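You operate a simulated robot arm through the tools that you are given. There is no shell and no other tool.

The job below is to be done with a simulated two-armed robot. You get a single attempt, and the scene is never put back.

## Task
Dry the room air down to 55 % on the logger, then switch the dehumidifier off.
Fine: set its dial to 55; switch the logger's display on, watch it till it shows 55 %, and switch the display off again.

Only the result counts: the job must be done as asked and must still hold three seconds after the hand-in. Knocking over, shifting, dropping, spilling or breaking anything else fails it.

## Robot
Two 7-joint arms with fingered hands on one trunk that stands fixed in place. Base frame: the origin is at the foot of the trunk, x ahead of it, y to its left, z up; the work surface is at about z = 50. Readings come in cm, rad, newtons and seconds.
The left shoulder is at [6, 13.8, 94.7], the right one opposite. With the tool pointing down near the work surface each hand reaches from about 10 to 84 cm from the base axis, measured 20 degrees to its own side. Payload 4 kg a hand.
The tool frame of a hand sits at the grasp point between the pads (the TCP): z along the fingers, y along the line on which they close. The tips reach 3.6 cm beyond it. The gripper opens to 12 cm. The gripper's body begins 4.2 cm behind the TCP. The gripper is a hand of 5 fingers: y runs from the thumb to the fingers, the wrist lies at [-1.5, -10.9, -20] in the tool frame, and closing takes about 1.5 s.
Orientation is told as [roll, pitch, yaw] about the base's x, y, z axes, in that order, counted from this pose: with the fingers straight down and the wrist toward the robot, the tool's x, y and z point along [0, 1, 0], [1, 0, 0] and [0, 0, -1] of the base frame.

## Interface
- The arms move only by the tool arm_command. It takes "left_deltas", "right_deltas" or both (then of equal length, played together; a hand with none holds still); each is a list of rows, each a list of 6 numbers: the shift along the tool's x, y, z in cm, then the turn, a rotation vector about the tool's x, y, z in rad. In form: [[x, y, z, ax, ay, az], ...]. A call has 1 to 20 rows; each row shifts and turns the commanded pose from where the row before left it, along the tool's axes as they then stand. "left_claw" and "right_claw" are, for a hand that has rows, the gripper command, from -1 (shut) to 1 (fully open), values between in proportion, set as the call begins (left out, the last holds). Rows are played at 5 a second. More than 5 cm and 0.15 rad between two rows, or a gripper value outside its range, and nothing of the call is played. A pose out of reach is approached as far as the arm can. The call stops where the force on the tool passes 40 N (or 10 N more than at its start, if that is more) or the arm is blocked; 0.2 s more then pass. Each finger travels about 15.3 cm/s and halts on what it meets, pressing with about 27 N; the grip force reading is that of the motor and also rises with nothing between the fingers. The clock runs only during rows and for 0.2 s after the last one: add rows that do not move to give the fingers time. It gives the time, the measured TCP pose, the force on the tool (base axes), the opening and the grip force at its end, in the units of the frame above (readings bear some noise), with the torque about the TCP (base axes, N m) and any sound that the robot's microphone picked up, and new pictures: "pictures" is both (left out), scene, wrist or none (wrist: the cameras of the hands that moved).
- Cameras (640 x 400 px; columns grow to the right, rows downward): "scene" is now at [5.72, -1.2, 158.81]; the picture's right is [-0.15, -0.99, 0.00], its down [-0.60, 0.09, -0.80] and it looks along [0.79, -0.12, -0.60] (base axes); focal length 250 px, centre (320, 200). "left" rides on the left gripper at [-6.9, -7.9, -13.1] in its tool frame; the picture's right is [-0.78, -0.29, 0.55], its down [0.55, -0.73, 0.40] and it looks along [0.29, 0.61, 0.74] (tool axes); focal length 222 px, centre (320, 200). "right" rides on the right gripper at [6.9, -7.9, -13.1] in its tool frame; the picture's right is [-0.78, 0.29, -0.55], its down [-0.55, -0.73, 0.40] and it looks along [-0.29, 0.61, 0.74] (tool axes); focal length 222 px, centre (320, 200).
- raise_lower(by): slides the trunk up (or, below 0, down) by that many cm; the arms and the scene camera ride with it, the base frame stays. It gives what a move gives, with no picture.
- set_grasp(shape, hand): the hand has 5 fingers and takes this shape, open, in about a second: jaw (thumb against the fingers, like two jaws); tri (thumb and two fingers); tip (a fingertip pinch); poke (one finger out to press); point (the index stretched); flat (the hand flat); cup (the hand cupped); fist (a fist). The gripper value then closes the fingers along that shape, each until it touches; the sizes above hold for jaw. It gives what a move gives, with no picture.
- pan_tilt(pan, tilt): turns the head with the scene camera to pan (to the left, within 1.501 rad either way) and tilt (down, from -0.506 to 1.204), counted from straight ahead of the robot. It gives what a move gives, and a new picture of the scene camera.
- point_at(camera, pixels): for up to 12 pixels [column, row] of the newest picture of that camera ("zoom" is the newest enlarged one), the place [x, y, z] in the base frame of the surface seen there, good to about 0.2 cm. It takes no simulated time.
- enlarge(camera, box): a new picture of the part [left, top, right, bottom] of that camera's present view, enlarged. It takes no simulated time.
- sign_off(): hands the job in; it is judged then, once.

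Unless the task says otherwise, let go and move clear before handing in.

The tools are called after ">>>" as a command line: name --argument value ..., lists and objects as JSON in quotes. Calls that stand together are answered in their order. arm_command: Moves the arms, as the interface text tells. Its arguments: {"type":"object","properties":{"left_deltas":{"type":"array","items":{"type":"array","items":{"type":"number"}}},"left_claw":{"type":"number"},"right_deltas":{"type":"array","items":{"type":"array","items":{"type":"number"}}},"right_claw":{"type":"number"},"pictures":{"type":"string","enum":["both","scene","wrist","none"]}},"required":[]} The other tools are called the same way: raise_lower (by) slides the trunk up or down; set_grasp (shape, hand) gives the hand a shape; pan_tilt (pan, tilt) turns the head that bears the scene camera; point_at (camera, pixels) gives the place of the surface under pixels of a picture; enlarge (camera, box) takes an enlarged picture of a part of a camera's view; sign_off () hands the job in.

At the start:

```text
t: 0.0
left_tcp_pos: [39.62, 11.67, 142.85]
left_orientation: [0.0, 0.0, -0.001]
left_force: [-0.1, -0.1, 0.0]
left_torque: [-0.02, 0.0, 0.0]
left_opening: 11.96
left_grip_force: 0.2
left_shape: jaw
right_tcp_pos: [43.8, -21.27, 142.64]
right_orientation: [0.0, 0.0, -0.001]
right_force: [0.0, 0.2, -0.8]
right_torque: [0.02, 0.02, -0.04]
right_opening: 11.99
right_grip_force: 0.1
right_shape: jaw
trunk travel left (down, up): [-52.5, 6.5]
head pan, tilt: [-0.152, 0.649]
```

scene: 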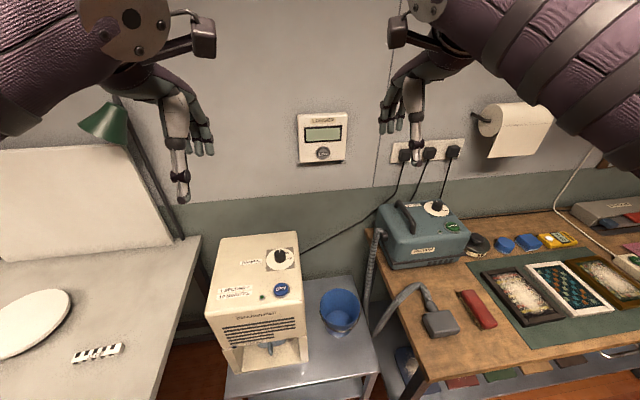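
right: 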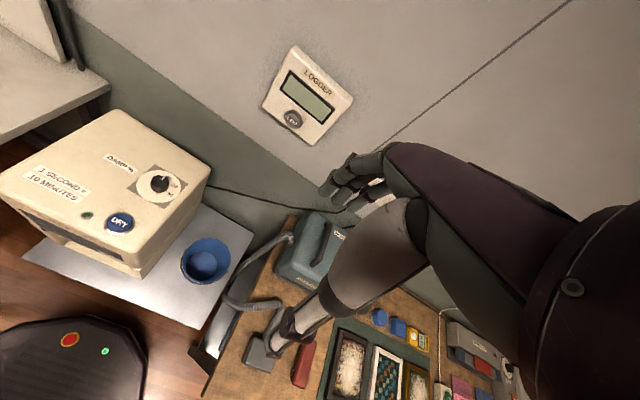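
left: 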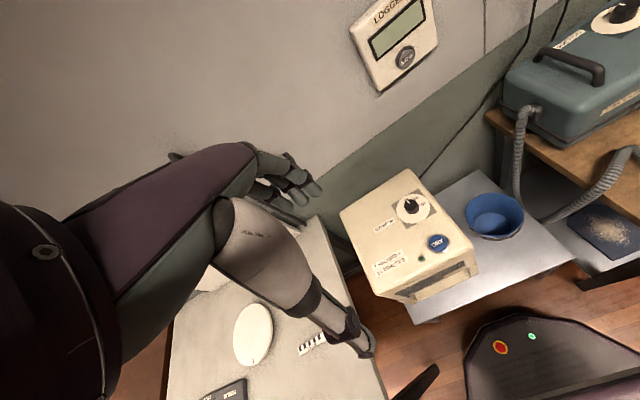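

The scene picture shows the dehumidifier (cream box around pixel 260,300, dial at 280,258, blue button at 281,289) and the logger on the wall (322,138). I'll enlarge those to read the markings.

>>> enlarge --camera "scene" --box '[200, 225, 320, 300]'

>>> enlarge --camera "scene" --box '[282, 105, 362, 170]'

>>> enlarge --camera "right" --box '[20, 140, 220, 265]'

>>> enlarge --camera "left" --box '[340, 170, 480, 290]'

```text
5.33 times, centred on (260, 262) of scene
```

zoom: 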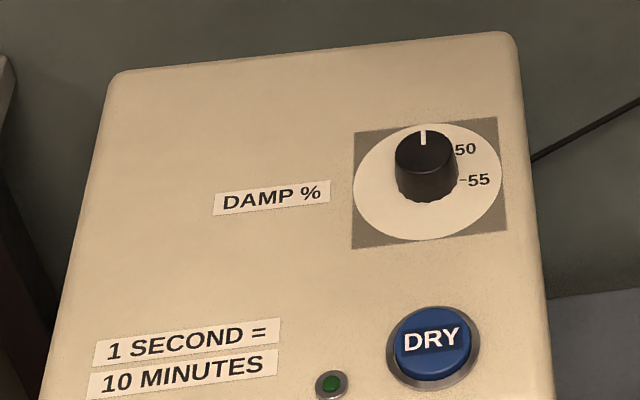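

```text
6.15 times, centred on (322, 138) of scene
```

zoom: 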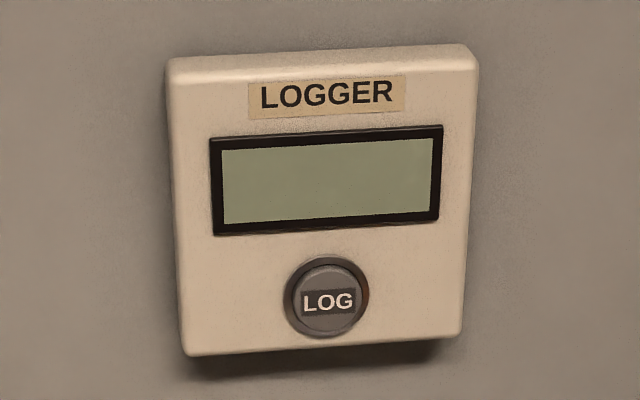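

```text
3.20 times, centred on (120, 202) of right
```

zoom: 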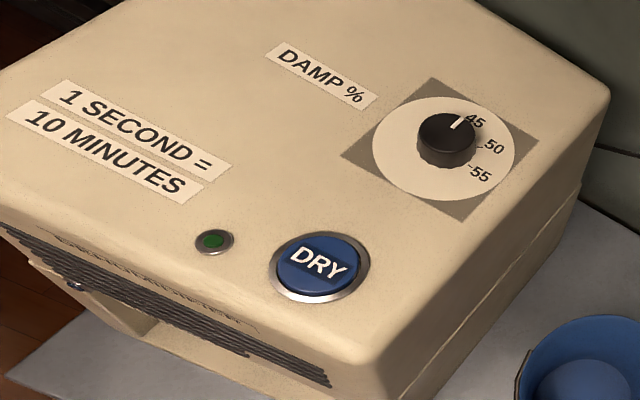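

```text
3.33 times, centred on (410, 230) of left
```

zoom: 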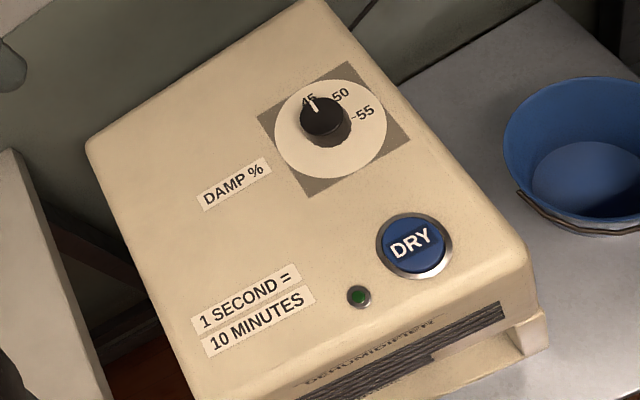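

The dial's pointer stands at 45, with 50 and 55 clockwise of it; the lamp by DRY looks dark and the logger display is blank. I'll measure the positions of the dial, button, top surface and logger.

>>> point_at --camera "scene" --pixels '[[280, 253], [281, 288], [262, 296], [230, 260], [296, 235], [225, 240], [215, 300], [302, 290], [323, 153], [322, 133], [305, 120], [340, 120]]'

>>> enlarge --camera "left" --box '[380, 180, 460, 230]'

>>> enlarge --camera "right" --box '[120, 155, 200, 205]'

>>> enlarge --camera "scene" --box '[260, 240, 308, 270]'

```text
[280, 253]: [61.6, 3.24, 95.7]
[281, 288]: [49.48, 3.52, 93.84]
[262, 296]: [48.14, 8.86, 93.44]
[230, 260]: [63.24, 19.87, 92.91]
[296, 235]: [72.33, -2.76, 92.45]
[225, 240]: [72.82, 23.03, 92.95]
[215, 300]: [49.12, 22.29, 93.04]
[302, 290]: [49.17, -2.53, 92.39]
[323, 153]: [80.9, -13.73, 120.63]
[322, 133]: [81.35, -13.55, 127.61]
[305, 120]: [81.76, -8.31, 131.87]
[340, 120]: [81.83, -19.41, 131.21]
```

```text
8.00 times, centred on (420, 205) of left
```

zoom: 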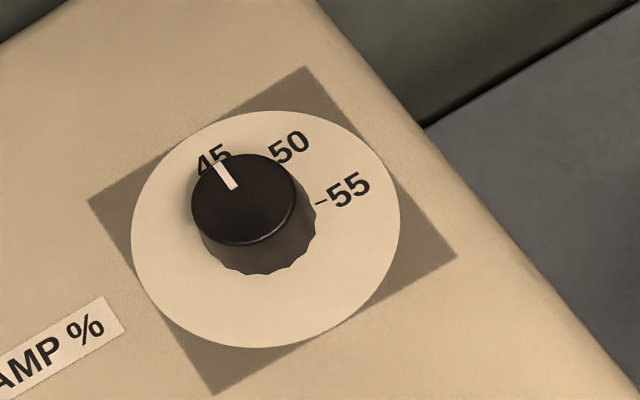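

```text
8.00 times, centred on (160, 180) of right
```

zoom: 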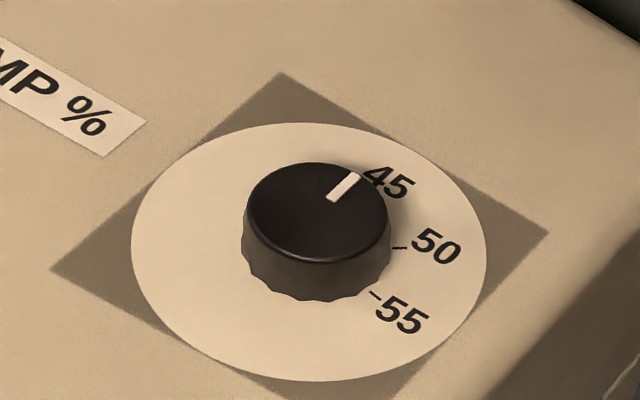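

```text
13.33 times, centred on (284, 255) of scene
```

zoom: 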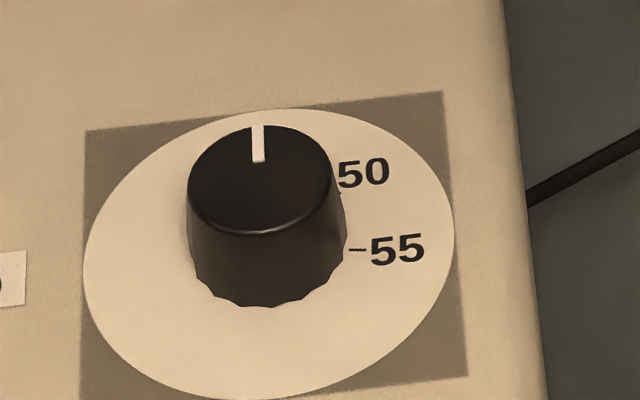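

The knob's pointer is at 45 and 55 has its own tick right of the knob. I'll locate the knob's rim, disk edges, ticks and pointer in the last enlargement.

>>> point_at --camera "zoom" --pixels '[[84, 260], [453, 222], [257, 112], [290, 398], [358, 249], [342, 190], [258, 130], [258, 160], [188, 185], [331, 180], [262, 235], [262, 304]]'

>>> enlarge --camera "scene" --box '[240, 275, 304, 315]'

```text
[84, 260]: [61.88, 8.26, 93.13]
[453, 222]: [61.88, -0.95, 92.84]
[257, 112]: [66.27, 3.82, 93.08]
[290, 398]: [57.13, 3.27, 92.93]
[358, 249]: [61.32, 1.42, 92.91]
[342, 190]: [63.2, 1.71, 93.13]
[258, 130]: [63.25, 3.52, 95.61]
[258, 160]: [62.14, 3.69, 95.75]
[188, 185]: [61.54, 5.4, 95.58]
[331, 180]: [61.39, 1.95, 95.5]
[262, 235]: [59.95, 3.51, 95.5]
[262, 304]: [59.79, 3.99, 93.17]
```

```text
10.00 times, centred on (272, 295) of scene
```

zoom: 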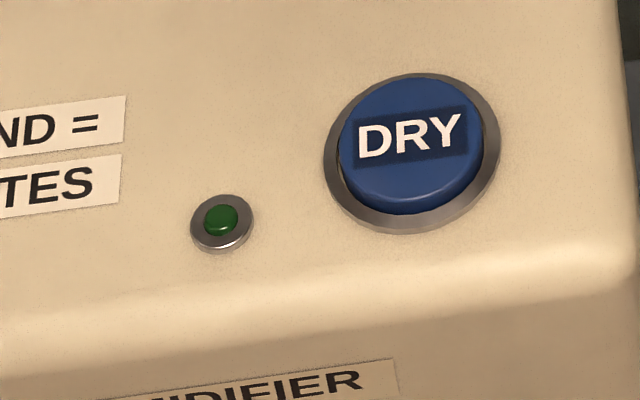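

The knob axis is near (61.65, 3.65) with its top at z ≈ 95.6 and radius ≈ 1.8; DRY is at (49.5, 3.5, 93.8) with the lamp dark, and LOG is at (80.9, -13.7, 120.6). I'll shape the left hand for a pinch grip and the right hand for poking, then look at them.

>>> set_grasp --shape "tri" --hand "left"

>>> set_grasp --shape "poke" --hand "right"

>>> pan_tilt --pan -0.152 --tilt 0.5

```text
t: 0.9
left_tcp_pos: [39.72, 11.69, 142.79]
left_orientation: [0.0, 0.0, -0.001]
left_force: [0.5, -0.7, -0.4]
left_torque: [-0.02, 0.02, 0.02]
left_opening: 11.98
left_grip_force: 0.0
left_shape: tri
right_tcp_pos: [43.89, -21.48, 142.72]
right_orientation: [0.0, 0.0, 0.002]
right_force: [0.2, -0.1, 0.9]
right_torque: [0.01, -0.01, -0.02]
right_opening: 11.98
right_grip_force: 0.0
right_shape: jaw
trunk travel left (down, up): [-52.5, 6.5]
head pan, tilt: [-0.152, 0.649]
```

```text
t: 1.8
left_tcp_pos: [39.63, 11.71, 142.84]
left_orientation: [0.001, 0.001, -0.001]
left_force: [-1.4, -0.2, 0.4]
left_torque: [0.01, 0.0, -0.02]
left_opening: 11.97
left_grip_force: 0.1
left_shape: tri
right_tcp_pos: [43.82, -21.15, 142.81]
right_orientation: [-0.001, 0.0, -0.001]
right_force: [0.4, 0.5, 0.1]
right_torque: [0.01, -0.02, 0.01]
right_opening: 0.0
right_grip_force: 0.0
right_shape: poke
trunk travel left (down, up): [-52.5, 6.5]
head pan, tilt: [-0.152, 0.649]
```

```text
t: 2.5
left_tcp_pos: [39.58, 11.77, 142.82]
left_orientation: [0.0, 0.001, 0.0]
left_force: [-0.5, 0.4, 1.4]
left_torque: [-0.01, -0.02, -0.03]
left_opening: 11.96
left_grip_force: 0.0
left_shape: tri
right_tcp_pos: [43.93, -21.27, 142.75]
right_orientation: [0.0, 0.0, -0.002]
right_force: [0.6, 0.0, 0.4]
right_torque: [0.03, 0.0, 0.01]
right_opening: 0.0
right_grip_force: 0.0
right_shape: poke
trunk travel left (down, up): [-52.5, 6.5]
head pan, tilt: [-0.152, 0.499]
```

scene: 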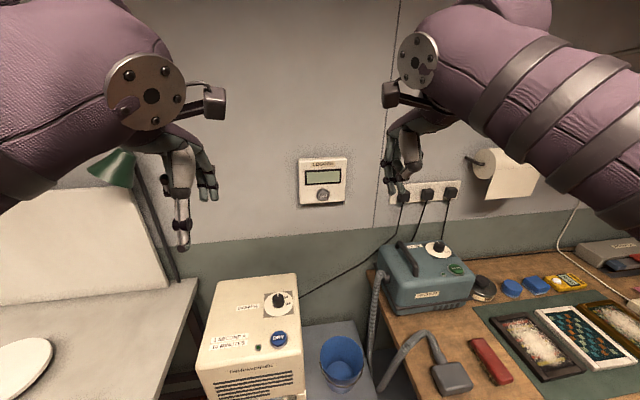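

>>> enlarge --camera "scene" --box '[360, 60, 480, 210]'

>>> enlarge --camera "scene" --box '[130, 110, 260, 260]'

>>> enlarge --camera "right" --box '[0, 0, 640, 400]'

>>> enlarge --camera "left" --box '[0, 0, 640, 400]'

```text
2.67 times, centred on (420, 135) of scene
```

zoom: 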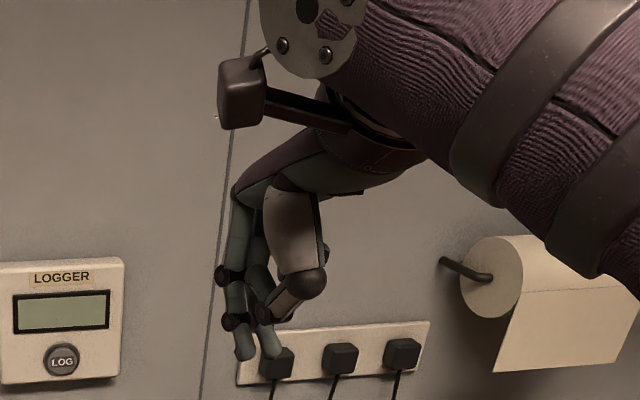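

```text
2.67 times, centred on (195, 185) of scene
```

zoom: 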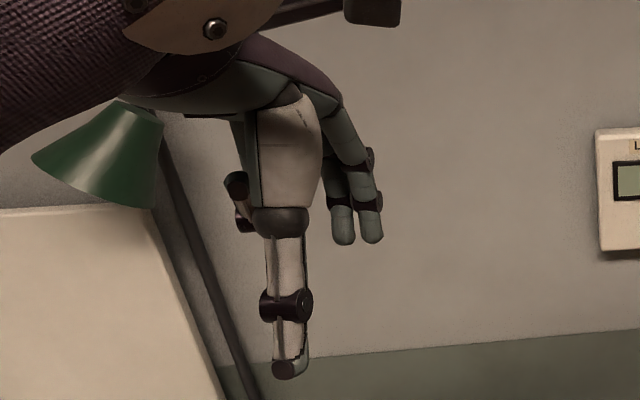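

```text
1.00 times, centred on (320, 200) of right (not enlarged: the box is as wide or as high as the picture)
```

zoom: 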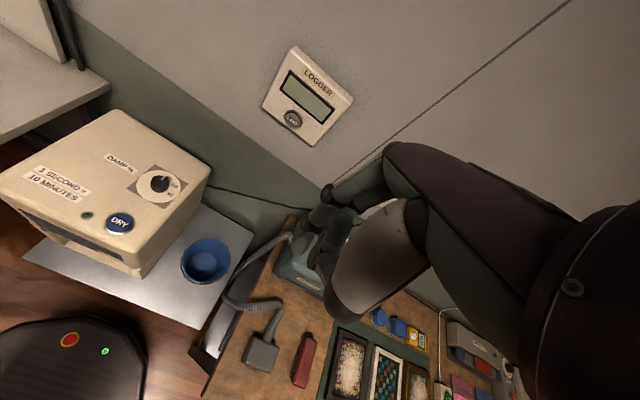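

```text
1.00 times, centred on (320, 200) of left (not enlarged: the box is as wide or as high as the picture)
```

zoom: 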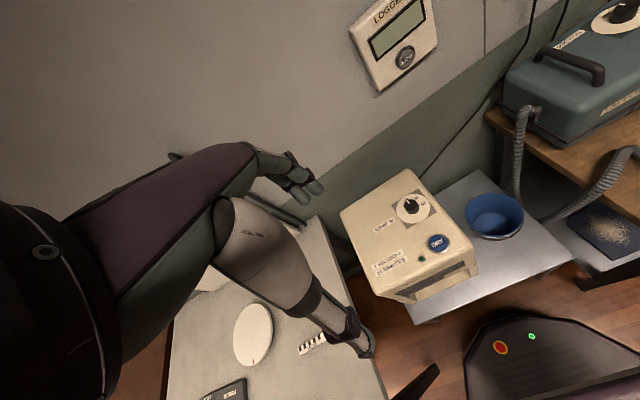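

I can see the left thumb's tip near pixel (184, 247) with two fingers at (203, 199) and (214, 199), and the right hand's finger tips near (392, 192) and (401, 191). I'll locate these tips in space.

>>> point_at --camera "scene" --pixels '[[392, 192], [401, 191], [406, 178], [388, 180], [184, 247], [203, 198], [214, 198], [184, 225], [163, 182], [322, 194], [322, 177], [420, 165]]'

```text
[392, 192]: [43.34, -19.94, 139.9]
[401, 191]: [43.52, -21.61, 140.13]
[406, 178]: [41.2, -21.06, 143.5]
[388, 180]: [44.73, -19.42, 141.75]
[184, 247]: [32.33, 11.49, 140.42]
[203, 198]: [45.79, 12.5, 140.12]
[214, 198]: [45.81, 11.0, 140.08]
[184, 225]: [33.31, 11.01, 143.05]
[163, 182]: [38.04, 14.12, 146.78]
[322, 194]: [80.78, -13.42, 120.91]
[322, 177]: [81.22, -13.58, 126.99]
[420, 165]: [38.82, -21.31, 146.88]
```

The left pinch is symmetric about the TCP with tips about 3.6 cm beyond it. The right hand's poking finger is unclear, so I'll enlarge it further.

>>> enlarge --camera "scene" --box '[372, 120, 452, 200]'

>>> enlarge --camera "right" --box '[270, 150, 430, 310]'

>>> enlarge --camera "left" --box '[200, 130, 390, 360]'

```text
5.00 times, centred on (412, 160) of scene
```

zoom: 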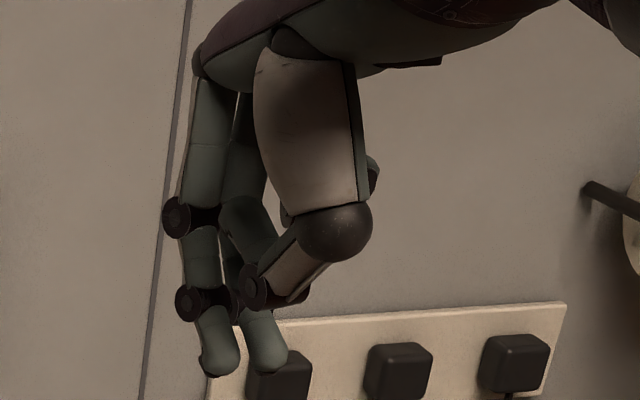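

```text
2.50 times, centred on (350, 230) of right
```

zoom: 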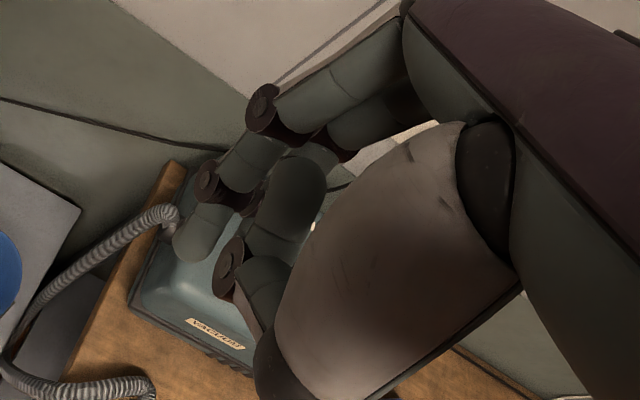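

```text
1.74 times, centred on (295, 245) of left
```

zoom: 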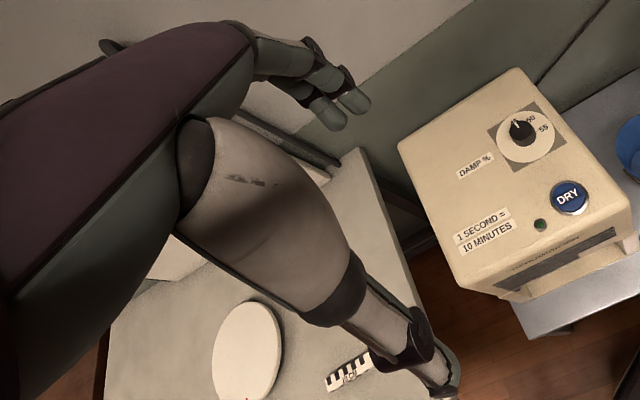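

The right hand's poking tips sit together about 3.3 cm beyond its TCP, slightly to tool +x. I'll swing the right hand forward and pitch it up so that the fingers point at the wall in front of the logger, stopping about 10 cm short.

>>> arm_command --right_deltas '[[0.65, 2.0, 1.8, -0.1309, 0, 0], [0.65, 1.748, 2.0457, -0.1309, 0, 0], [0.65, 1.466, 2.2563, -0.1309, 0, 0], [0.65, 1.1589, 2.4283, -0.1309, 0, 0], [0.65, 0.832, 2.5589, -0.1309, 0, 0], [0.65, 0.4909, 2.6456, -0.1309, 0, 0], [0.65, 0.1414, 2.687, -0.1309, 0, 0], [0.65, -0.2105, 2.6825, -0.1309, 0, 0], [0.65, -0.5589, 2.6321, -0.1309, 0, 0], [0.65, -0.8976, 2.5366, -0.1309, 0, 0], [0.65, -1.221, 2.3977, -0.1309, 0, 0], [0.65, -1.5235, 2.2178, -0.1309, 0, 0], [0, 0, 0, 0, 0, 0], [0, 0, 0, 0, 0, 0]]' --pictures "both"

```text
t: 4.1
left_tcp_pos: [39.44, 11.87, 142.75]
left_orientation: [0.0, 0.0, 0.0]
left_force: [-0.4, 0.5, -0.3]
left_torque: [-0.06, -0.03, -0.02]
left_opening: 11.98
left_grip_force: 0.0
left_shape: tri
right_tcp_pos: [50.26, 0.82, 136.8]
right_orientation: [0.162, -1.021, 0.287]
right_force: [-0.4, -0.4, -0.1]
right_torque: [-0.04, 0.02, -0.05]
right_opening: 0.0
right_grip_force: 0.1
right_shape: poke
trunk travel left (down, up): [-52.5, 6.5]
head pan, tilt: [-0.152, 0.499]
stopped in row 8 (right hand): the arm was blocked; the commanded pose is now the measured one
```

scene: 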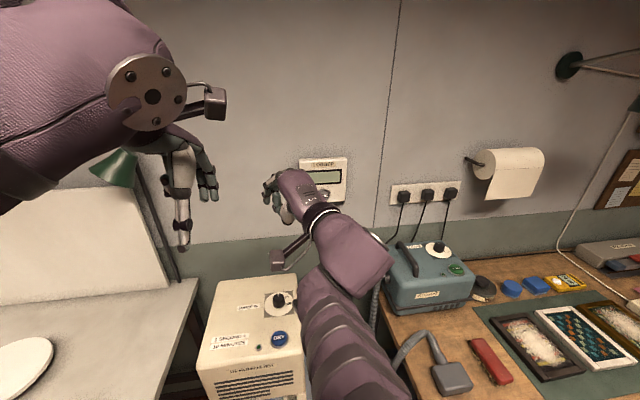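
right: 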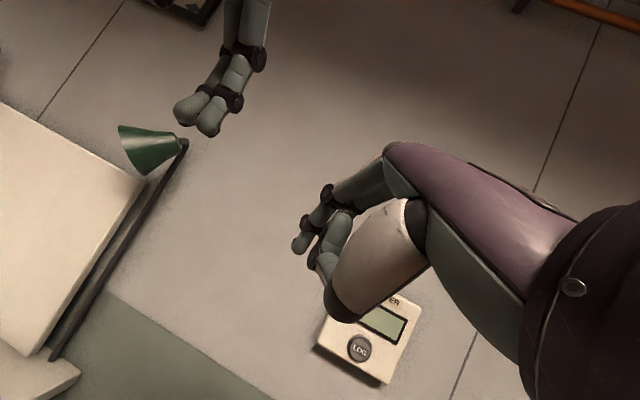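

The right arm was blocked in row 8 and has drifted to (50.3, 0.8, 136.8), with the elbow below, seen around pixel (350, 360). I'll look down and to the right with the head to understand how the arm is folded before going on.

>>> pan_tilt --pan -0.4 --tilt 1.2

>>> point_at --camera "scene" --pixels '[[320, 200], [320, 100], [320, 300], [320, 380], [400, 200], [400, 300], [480, 200], [240, 200]]'

```text
t: 5.2
left_tcp_pos: [39.62, 11.74, 142.73]
left_orientation: [0.001, 0.002, 0.001]
left_force: [0.0, 0.2, -0.1]
left_torque: [-0.01, 0.01, -0.02]
left_opening: 11.97
left_grip_force: 0.0
left_shape: tri
right_tcp_pos: [50.32, 0.69, 136.66]
right_orientation: [0.164, -1.02, 0.283]
right_force: [-0.2, 0.8, -0.1]
right_torque: [0.01, 0.0, -0.01]
right_opening: 0.0
right_grip_force: 0.3
right_shape: poke
trunk travel left (down, up): [-52.5, 6.5]
head pan, tilt: [-0.4, 1.201]
```

scene: 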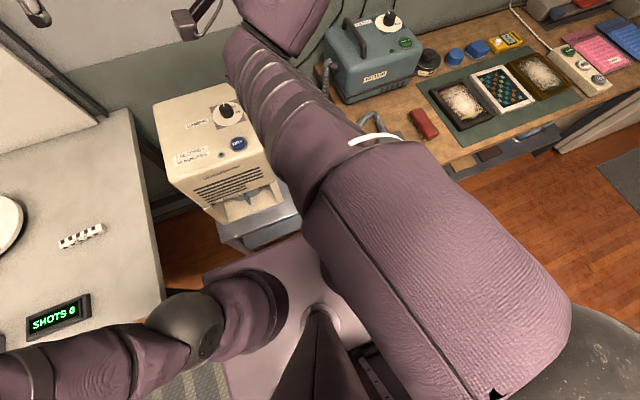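

```text
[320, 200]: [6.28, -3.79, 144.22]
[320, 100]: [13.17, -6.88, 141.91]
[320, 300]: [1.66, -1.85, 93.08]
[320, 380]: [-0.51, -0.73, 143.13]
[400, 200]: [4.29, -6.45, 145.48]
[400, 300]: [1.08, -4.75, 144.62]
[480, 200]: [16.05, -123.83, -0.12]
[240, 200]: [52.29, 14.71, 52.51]
```

The view shows the upper arm from the right (600, 340) crossing in front of the head to the forearm at (290, 110). I'll measure several places along both arms to learn where the shoulders are.

>>> point_at --camera "scene" --pixels '[[600, 360], [540, 330], [480, 300], [430, 230], [390, 180], [345, 165], [300, 110], [265, 60], [185, 325], [250, 310], [60, 370], [280, 15]]'

```text
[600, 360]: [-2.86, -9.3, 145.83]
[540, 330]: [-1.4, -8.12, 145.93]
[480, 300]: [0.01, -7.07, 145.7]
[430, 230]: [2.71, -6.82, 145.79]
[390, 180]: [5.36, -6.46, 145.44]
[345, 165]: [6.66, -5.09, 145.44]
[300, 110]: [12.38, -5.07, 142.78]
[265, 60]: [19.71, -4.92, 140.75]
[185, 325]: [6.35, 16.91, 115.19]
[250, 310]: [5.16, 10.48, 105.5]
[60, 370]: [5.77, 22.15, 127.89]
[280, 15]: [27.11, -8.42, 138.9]
```

The right elbow is up beside the head (surface points near (0, -7, 146)), which is what blocked it; extending the arm forward and back to the right should free it. I'll move the right hand outward and forward while straightening its yaw and roll.

>>> arm_command --right_deltas '[[-2.935, -0.018, 0.995, 0, -0.0673, 0.0255], [-2.826, 0.044, 1.174, 0, -0.0673, 0.0255], [-2.717, 0.106, 1.353, 0, -0.0673, 0.0255], [-2.608, 0.169, 1.532, 0, -0.0673, 0.0255], [-2.498, 0.231, 1.711, 0, -0.0673, 0.0255], [-2.389, 0.293, 1.89, 0, -0.0673, 0.0255], [0, 0, 0, 0, 0, 0], [0, 0, 0, 0, 0, 0]]' --pictures "both"

>>> pan_tilt --pan -0.152 --tilt 0.6

```text
t: 7.0
left_tcp_pos: [39.63, 11.57, 142.69]
left_orientation: [0.002, 0.001, 0.0]
left_force: [0.6, -0.7, -0.9]
left_torque: [0.04, -0.01, 0.0]
left_opening: 11.99
left_grip_force: 0.0
left_shape: tri
right_tcp_pos: [61.74, -12.91, 132.01]
right_orientation: [-0.003, -1.007, -0.001]
right_force: [-0.6, 0.8, 1.2]
right_torque: [0.0, 0.04, -0.03]
right_opening: 0.0
right_grip_force: 0.1
right_shape: poke
trunk travel left (down, up): [-52.5, 6.5]
head pan, tilt: [-0.4, 1.201]
```

scene: 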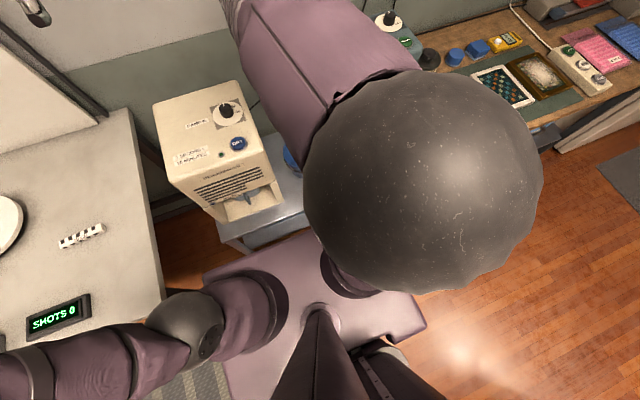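
right: 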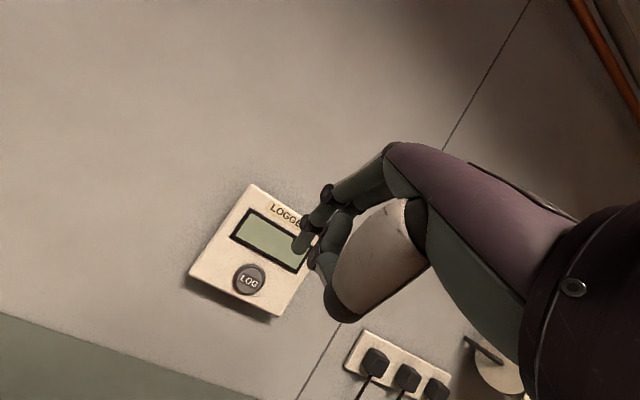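

```text
t: 8.0
left_tcp_pos: [39.57, 11.68, 142.82]
left_orientation: [0.002, 0.002, 0.001]
left_force: [0.3, 0.1, 0.6]
left_torque: [0.0, 0.01, -0.02]
left_opening: 11.97
left_grip_force: 0.2
left_shape: tri
right_tcp_pos: [61.67, -12.96, 131.94]
right_orientation: [-0.001, -1.007, -0.001]
right_force: [0.9, -0.1, 0.3]
right_torque: [0.0, 0.0, 0.02]
right_opening: 0.03
right_grip_force: 0.1
right_shape: poke
trunk travel left (down, up): [-52.5, 6.5]
head pan, tilt: [-0.152, 0.6]
```

scene: 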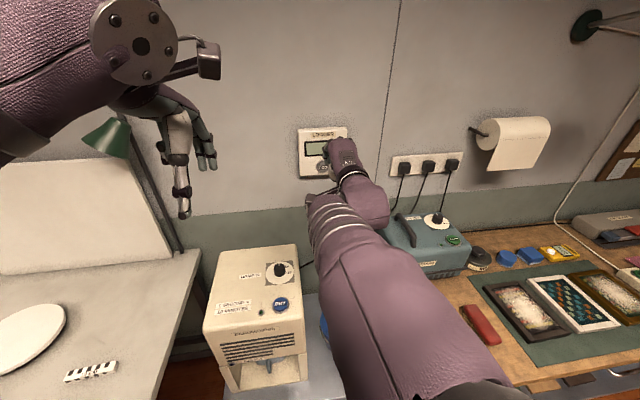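

The right arm came free: its TCP is at (61.7, -12.9, 132) aimed at the logger, whose display at (272, 240) is visible to the right wrist camera. Next I'll bring the left hand above the knob at (61.65, 3.65), half closed, stopping well above it.

>>> arm_command --left_deltas '[[-0.67, 1.84, 3.15, 0, 0, 0], [-0.67, 1.84, 3.15, 0, 0, 0], [-0.67, 1.84, 3.15, 0, 0, 0], [-0.67, 1.84, 3.15, 0, 0, 0], [-0.67, 1.84, 3.15, 0, 0, 0], [-0.67, 1.84, 3.15, 0, 0, 0], [-0.67, 1.84, 3.15, 0, 0, 0], [-0.67, 1.84, 3.15, 0, 0, 0], [-0.67, 1.84, 3.15, 0, 0, 0], [-0.67, 1.84, 3.15, 0, 0, 0], [-0.67, 1.84, 3.15, 0, 0, 0], [-0.67, 1.84, 3.15, 0, 0, 0], [0, 0, 0, 0, 0, 0], [0, 0, 0, 0, 0, 0]]' --left_claw 0.1 --pictures "both"

```text
t: 11.0
left_tcp_pos: [61.76, 3.62, 104.84]
left_orientation: [0.002, 0.001, -0.001]
left_force: [0.6, -0.8, 0.2]
left_torque: [-0.02, -0.01, 0.03]
left_opening: 6.61
left_grip_force: 0.1
left_shape: tri
right_tcp_pos: [61.64, -12.89, 131.89]
right_orientation: [-0.002, -1.009, -0.001]
right_force: [0.4, 0.1, -0.7]
right_torque: [0.02, -0.02, -0.01]
right_opening: 0.0
right_grip_force: 0.0
right_shape: poke
trunk travel left (down, up): [-52.5, 6.5]
head pan, tilt: [-0.152, 0.6]
```

scene: 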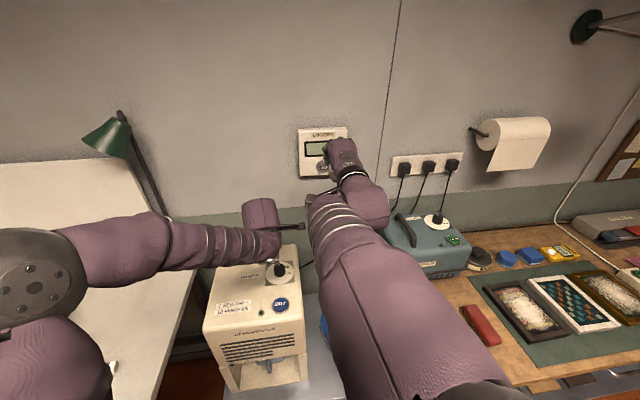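
left: 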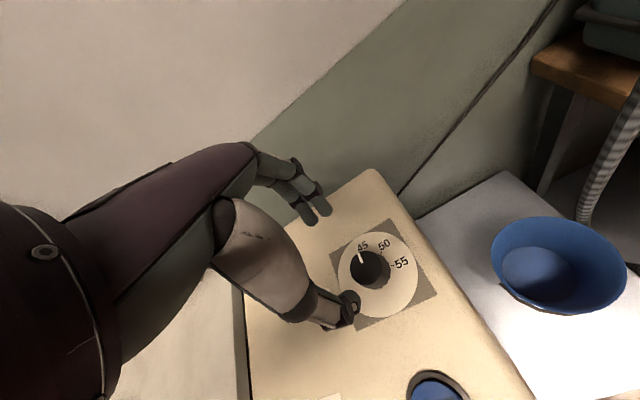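

The left hand is above the knob with an opening of 6.6 cm; the left camera shows the knob at (370, 265), ticks 45/50/55 and finger tips around (318, 215) and (350, 308). I'll enlarge and measure precisely.

>>> enlarge --camera "left" --box '[260, 180, 450, 340]'

>>> point_at --camera "left" --pixels '[[326, 213], [311, 221], [350, 312], [361, 257], [390, 264], [377, 253], [370, 265], [350, 268], [392, 270], [371, 288], [338, 272], [418, 262]]'

```text
2.50 times, centred on (355, 260) of left
```

zoom: 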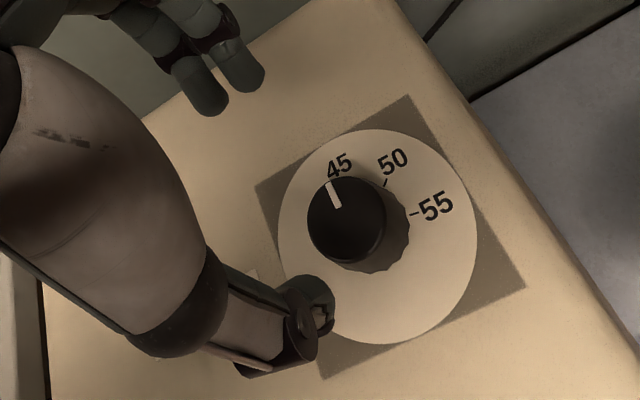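

```text
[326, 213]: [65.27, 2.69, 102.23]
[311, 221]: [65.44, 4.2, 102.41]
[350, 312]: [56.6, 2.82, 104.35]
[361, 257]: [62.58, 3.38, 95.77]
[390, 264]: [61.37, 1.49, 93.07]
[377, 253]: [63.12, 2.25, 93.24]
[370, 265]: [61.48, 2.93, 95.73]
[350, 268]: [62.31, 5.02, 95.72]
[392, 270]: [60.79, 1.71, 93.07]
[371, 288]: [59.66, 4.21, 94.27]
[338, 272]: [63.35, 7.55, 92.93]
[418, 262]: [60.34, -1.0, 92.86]
```

The enlarged view shows the knob top centred near zoom (346, 219), the pointer at (333, 193), the 50 tick at (386, 183) and the 55 tick at (414, 213). I'll measure these in base coordinates.

>>> point_at --camera "zoom" --pixels '[[330, 186], [338, 204], [346, 219], [309, 222], [384, 213], [343, 180], [350, 258], [386, 183], [411, 213], [418, 212], [279, 240], [476, 235]]'

>>> point_at --camera "zoom" --pixels '[[360, 131], [395, 345], [255, 188], [405, 97], [526, 288], [238, 90], [258, 75], [205, 100], [318, 315], [300, 345], [260, 375], [326, 290]]'

```text
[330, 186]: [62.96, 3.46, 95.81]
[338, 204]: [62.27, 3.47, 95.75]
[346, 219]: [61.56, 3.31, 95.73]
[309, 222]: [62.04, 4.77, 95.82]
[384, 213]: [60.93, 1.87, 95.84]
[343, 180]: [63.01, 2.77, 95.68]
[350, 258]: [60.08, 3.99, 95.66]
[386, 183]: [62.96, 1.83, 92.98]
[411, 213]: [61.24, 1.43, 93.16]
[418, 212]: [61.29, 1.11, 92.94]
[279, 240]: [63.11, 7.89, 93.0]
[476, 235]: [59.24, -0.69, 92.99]
```

```text
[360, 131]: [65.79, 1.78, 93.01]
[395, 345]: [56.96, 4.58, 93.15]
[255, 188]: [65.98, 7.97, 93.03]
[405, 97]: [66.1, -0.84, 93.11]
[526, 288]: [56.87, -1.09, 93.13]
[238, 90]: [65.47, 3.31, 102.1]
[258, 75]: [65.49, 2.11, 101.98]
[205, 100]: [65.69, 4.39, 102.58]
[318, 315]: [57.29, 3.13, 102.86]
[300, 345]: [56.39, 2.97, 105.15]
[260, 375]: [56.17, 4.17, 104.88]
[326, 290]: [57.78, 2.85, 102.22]
```

Knob axis comes out at about (61.5, 3.4), pointer at about +2°, tick 50 at -46° and tick 55 at about -96° (clockwise), so I need roughly 97° clockwise. I'll lower the open fingers around the knob to TCP z ≈ 97.3.

>>> arm_command --left_deltas '[[-0.03, -0.065, 1.885, 0, 0, 0], [-0.03, -0.065, 1.885, 0, 0, 0], [-0.03, -0.065, 1.885, 0, 0, 0], [-0.03, -0.065, 1.885, 0, 0, 0], [0, 0, 0, 0, 0, 0]]' --pictures "wrist"

>>> enlarge --camera "left" --box '[240, 170, 400, 340]'

```text
t: 12.2
left_tcp_pos: [61.44, 3.54, 97.33]
left_orientation: [0.004, 0.001, -0.002]
left_force: [0.1, 0.1, -0.5]
left_torque: [-0.02, -0.02, 0.02]
left_opening: 6.61
left_grip_force: 0.1
left_shape: tri
right_tcp_pos: [61.73, -12.92, 132.01]
right_orientation: [0.001, -1.008, -0.001]
right_force: [-0.4, 0.0, 0.3]
right_torque: [-0.01, 0.0, 0.04]
right_opening: 0.02
right_grip_force: 0.0
right_shape: poke
trunk travel left (down, up): [-52.5, 6.5]
head pan, tilt: [-0.152, 0.6]
```

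left: 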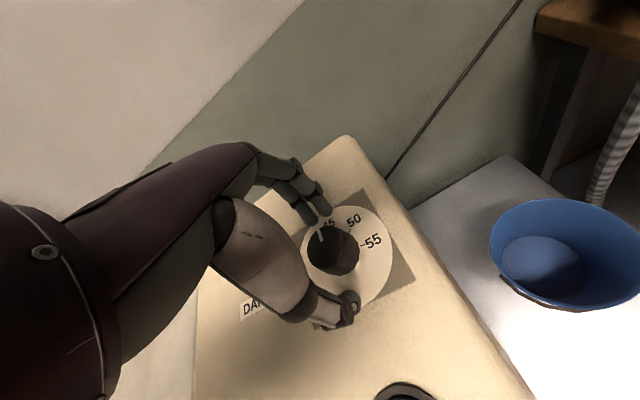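

```text
2.35 times, centred on (320, 255) of left
```

zoom: 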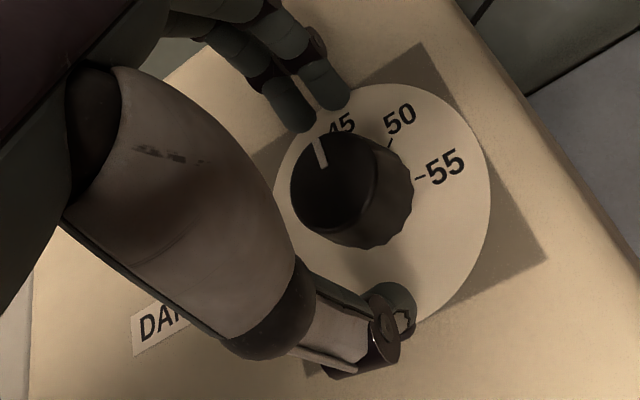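

The fingers straddle the knob in the enlarged view (tips at (300, 125), (336, 104), thumb at (395, 305)). I'll check their places relative to the knob axis before closing.

>>> point_at --camera "zoom" --pixels '[[300, 125], [338, 103], [295, 110], [330, 90], [400, 300], [378, 298], [385, 330], [350, 320]]'

```text
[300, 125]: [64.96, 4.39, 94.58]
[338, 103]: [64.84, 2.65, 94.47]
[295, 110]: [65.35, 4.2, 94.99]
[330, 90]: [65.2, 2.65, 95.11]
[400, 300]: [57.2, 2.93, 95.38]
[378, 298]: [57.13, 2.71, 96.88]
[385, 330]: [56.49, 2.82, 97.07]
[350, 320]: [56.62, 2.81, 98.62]
```

Finger tips are at y ≈ 2.65 and 4.3, thumb at y ≈ 2.9, so the grip is nearly centred on the axis at y = 3.4. I'll shift 0.15 cm and close on the knob.

>>> arm_command --left_deltas '[[0.12, 0.05, 0, 0, 0, 0], [0, 0, 0, 0, 0, 0], [0, 0, 0, 0, 0, 0], [0, 0, 0, 0, 0, 0], [0, 0, 0, 0, 0, 0]]' --left_claw -1 --pictures "wrist"

>>> enlarge --camera "left" --box '[240, 170, 400, 340]'

```text
t: 13.4
left_tcp_pos: [61.46, 3.64, 97.25]
left_orientation: [0.001, 0.003, -0.002]
left_force: [-1.0, -2.3, -4.1]
left_torque: [-0.06, 0.01, 0.0]
left_opening: 2.88
left_grip_force: 26.7
left_shape: tri
right_tcp_pos: [61.74, -12.86, 131.92]
right_orientation: [-0.002, -1.008, 0.0]
right_force: [0.4, -0.2, 0.3]
right_torque: [0.04, 0.03, 0.0]
right_opening: 0.01
right_grip_force: 0.1
right_shape: poke
trunk travel left (down, up): [-52.5, 6.5]
head pan, tilt: [-0.152, 0.6]
```

left: 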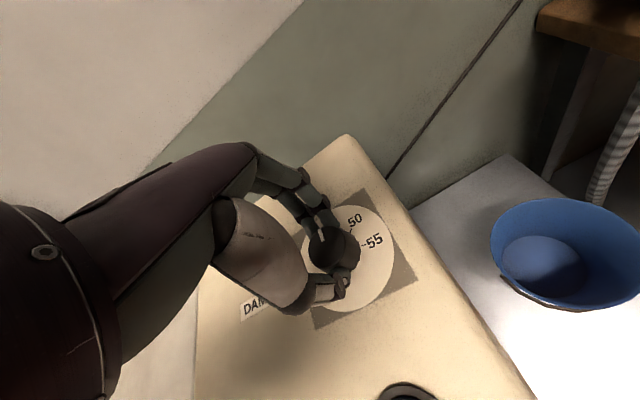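

```text
2.35 times, centred on (320, 255) of left
```

zoom: 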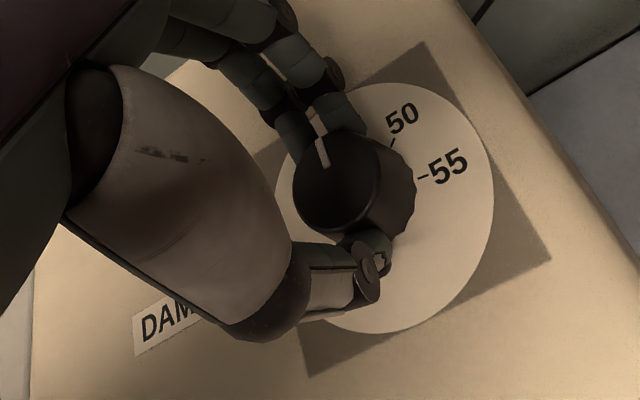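

The knob is gripped (opening 2.9 cm, 27 N) with little side force. I'll begin turning clockwise about the knob axis by 0.7 rad and check.

>>> arm_command --left_deltas '[[0.003, 0.034, 0, 0, 0, 0.14], [0.003, 0.034, 0, 0, 0, 0.14], [0.003, 0.034, 0, 0, 0, 0.14], [0.003, 0.034, 0, 0, 0, 0.14], [0.003, 0.034, 0, 0, 0, 0.14], [0, 0, 0, 0, 0, 0]]' --pictures "both"

>>> enlarge --camera "left" --box '[240, 170, 400, 340]'

```text
t: 14.8
left_tcp_pos: [61.61, 3.65, 97.3]
left_orientation: [-0.002, 0.003, -0.701]
left_force: [-1.4, -1.0, -7.6]
left_torque: [-0.08, 0.0, 0.0]
left_opening: 2.85
left_grip_force: 27.2
left_shape: tri
right_tcp_pos: [61.78, -12.97, 131.85]
right_orientation: [-0.002, -1.007, -0.001]
right_force: [0.2, -0.7, 0.2]
right_torque: [-0.01, 0.03, 0.02]
right_opening: 0.0
right_grip_force: 0.1
right_shape: poke
trunk travel left (down, up): [-52.5, 6.5]
head pan, tilt: [-0.152, 0.6]
```

scene: 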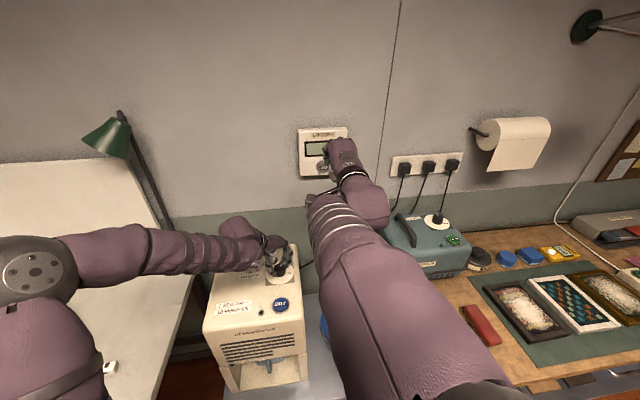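
left: 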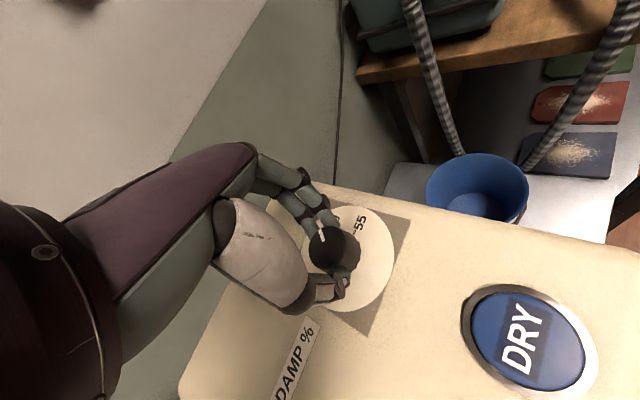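

```text
2.35 times, centred on (320, 255) of left
```

zoom: 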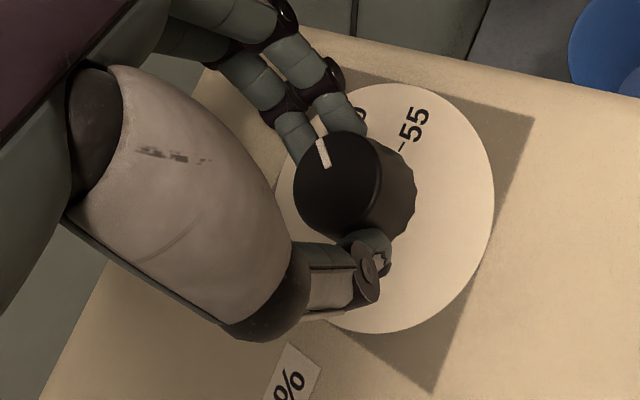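

The knob follows the hand with no slip (pointer unchanged relative to the fingers; yaw now -0.70). I'll continue clockwise by 0.84 rad.

>>> arm_command --left_deltas '[[0.003, 0.034, 0, 0, 0, 0.14], [0.003, 0.034, 0, 0, 0, 0.14], [0.003, 0.034, 0, 0, 0, 0.14], [0.003, 0.034, 0, 0, 0, 0.14], [0.003, 0.034, 0, 0, 0, 0.14], [0.003, 0.034, 0, 0, 0, 0.14], [0, 0, 0, 0, 0, 0]]' --pictures "both"

>>> enlarge --camera "left" --box '[240, 170, 400, 340]'

>>> enlarge --camera "scene" --box '[240, 235, 320, 320]'

```text
t: 16.4
left_tcp_pos: [61.76, 3.54, 97.37]
left_orientation: [-0.002, 0.003, -1.54]
left_force: [-0.8, 3.8, -7.5]
left_torque: [0.09, 0.03, -0.04]
left_opening: 2.84
left_grip_force: 27.5
left_shape: tri
right_tcp_pos: [61.82, -12.82, 131.96]
right_orientation: [-0.001, -1.007, -0.001]
right_force: [0.5, -0.3, 0.0]
right_torque: [-0.01, 0.0, -0.04]
right_opening: 0.0
right_grip_force: 0.0
right_shape: poke
trunk travel left (down, up): [-52.5, 6.5]
head pan, tilt: [-0.152, 0.6]
```

scene: 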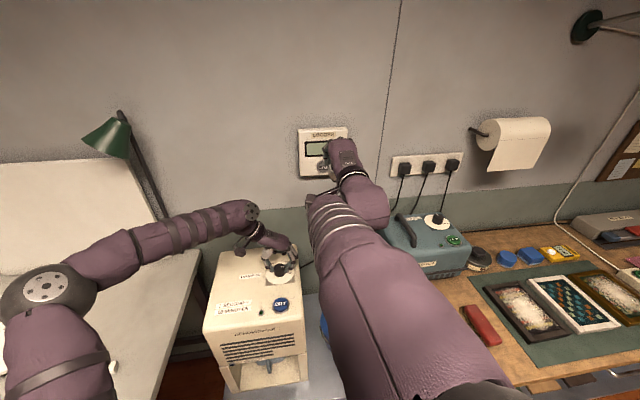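
left: 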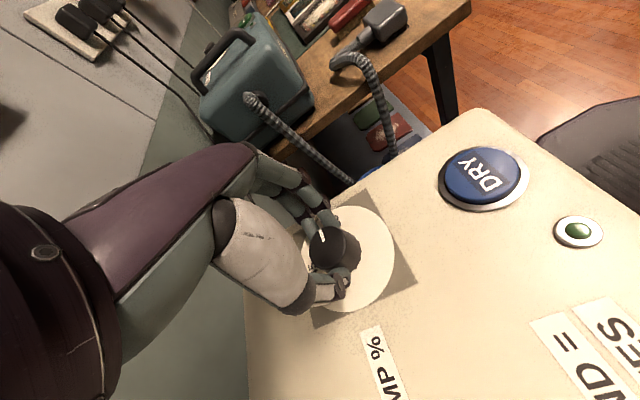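

```text
2.35 times, centred on (320, 255) of left
```

zoom: 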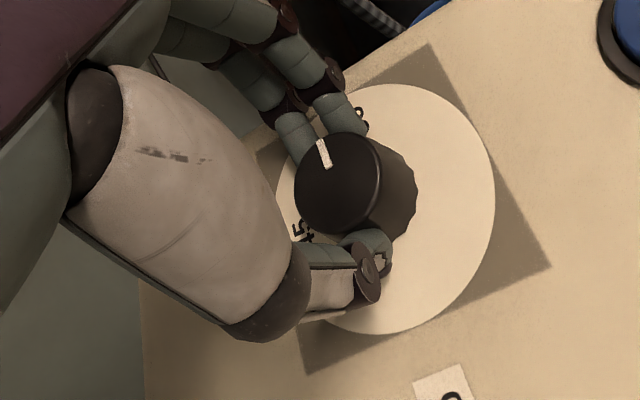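

```text
4.71 times, centred on (280, 278) of scene
```

zoom: 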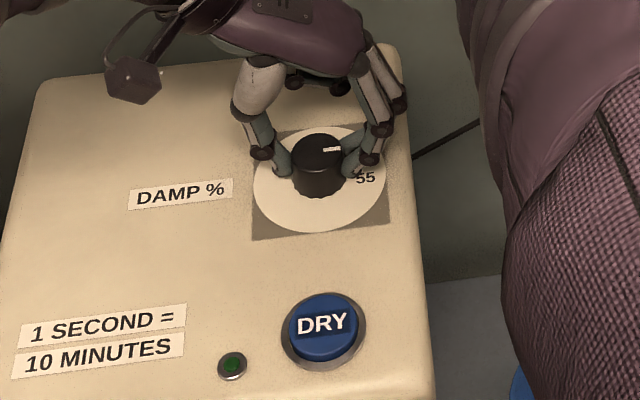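

The pointer now lies nearly toward the 55 label in the scene enlargement (pointer around (332, 149), "55" at (366, 178)). I'll measure its angle exactly.

>>> enlarge --camera "scene" --box '[264, 250, 304, 275]'

```text
16.00 times, centred on (284, 262) of scene
```

zoom: 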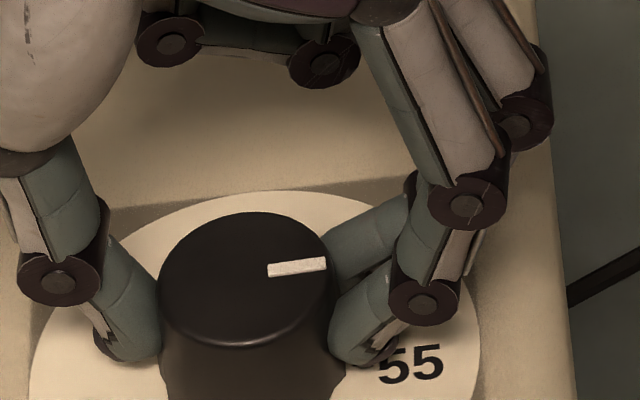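

>>> point_at --camera "zoom" --pixels '[[269, 271], [325, 264], [297, 268], [160, 275], [328, 262], [245, 214], [240, 343], [285, 270], [312, 266]]'

```text
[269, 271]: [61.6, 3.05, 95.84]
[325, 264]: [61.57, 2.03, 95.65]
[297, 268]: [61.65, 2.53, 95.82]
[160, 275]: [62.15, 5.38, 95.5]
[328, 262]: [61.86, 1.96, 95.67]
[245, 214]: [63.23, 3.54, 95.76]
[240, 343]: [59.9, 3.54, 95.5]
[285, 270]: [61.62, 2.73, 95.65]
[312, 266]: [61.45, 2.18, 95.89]
```

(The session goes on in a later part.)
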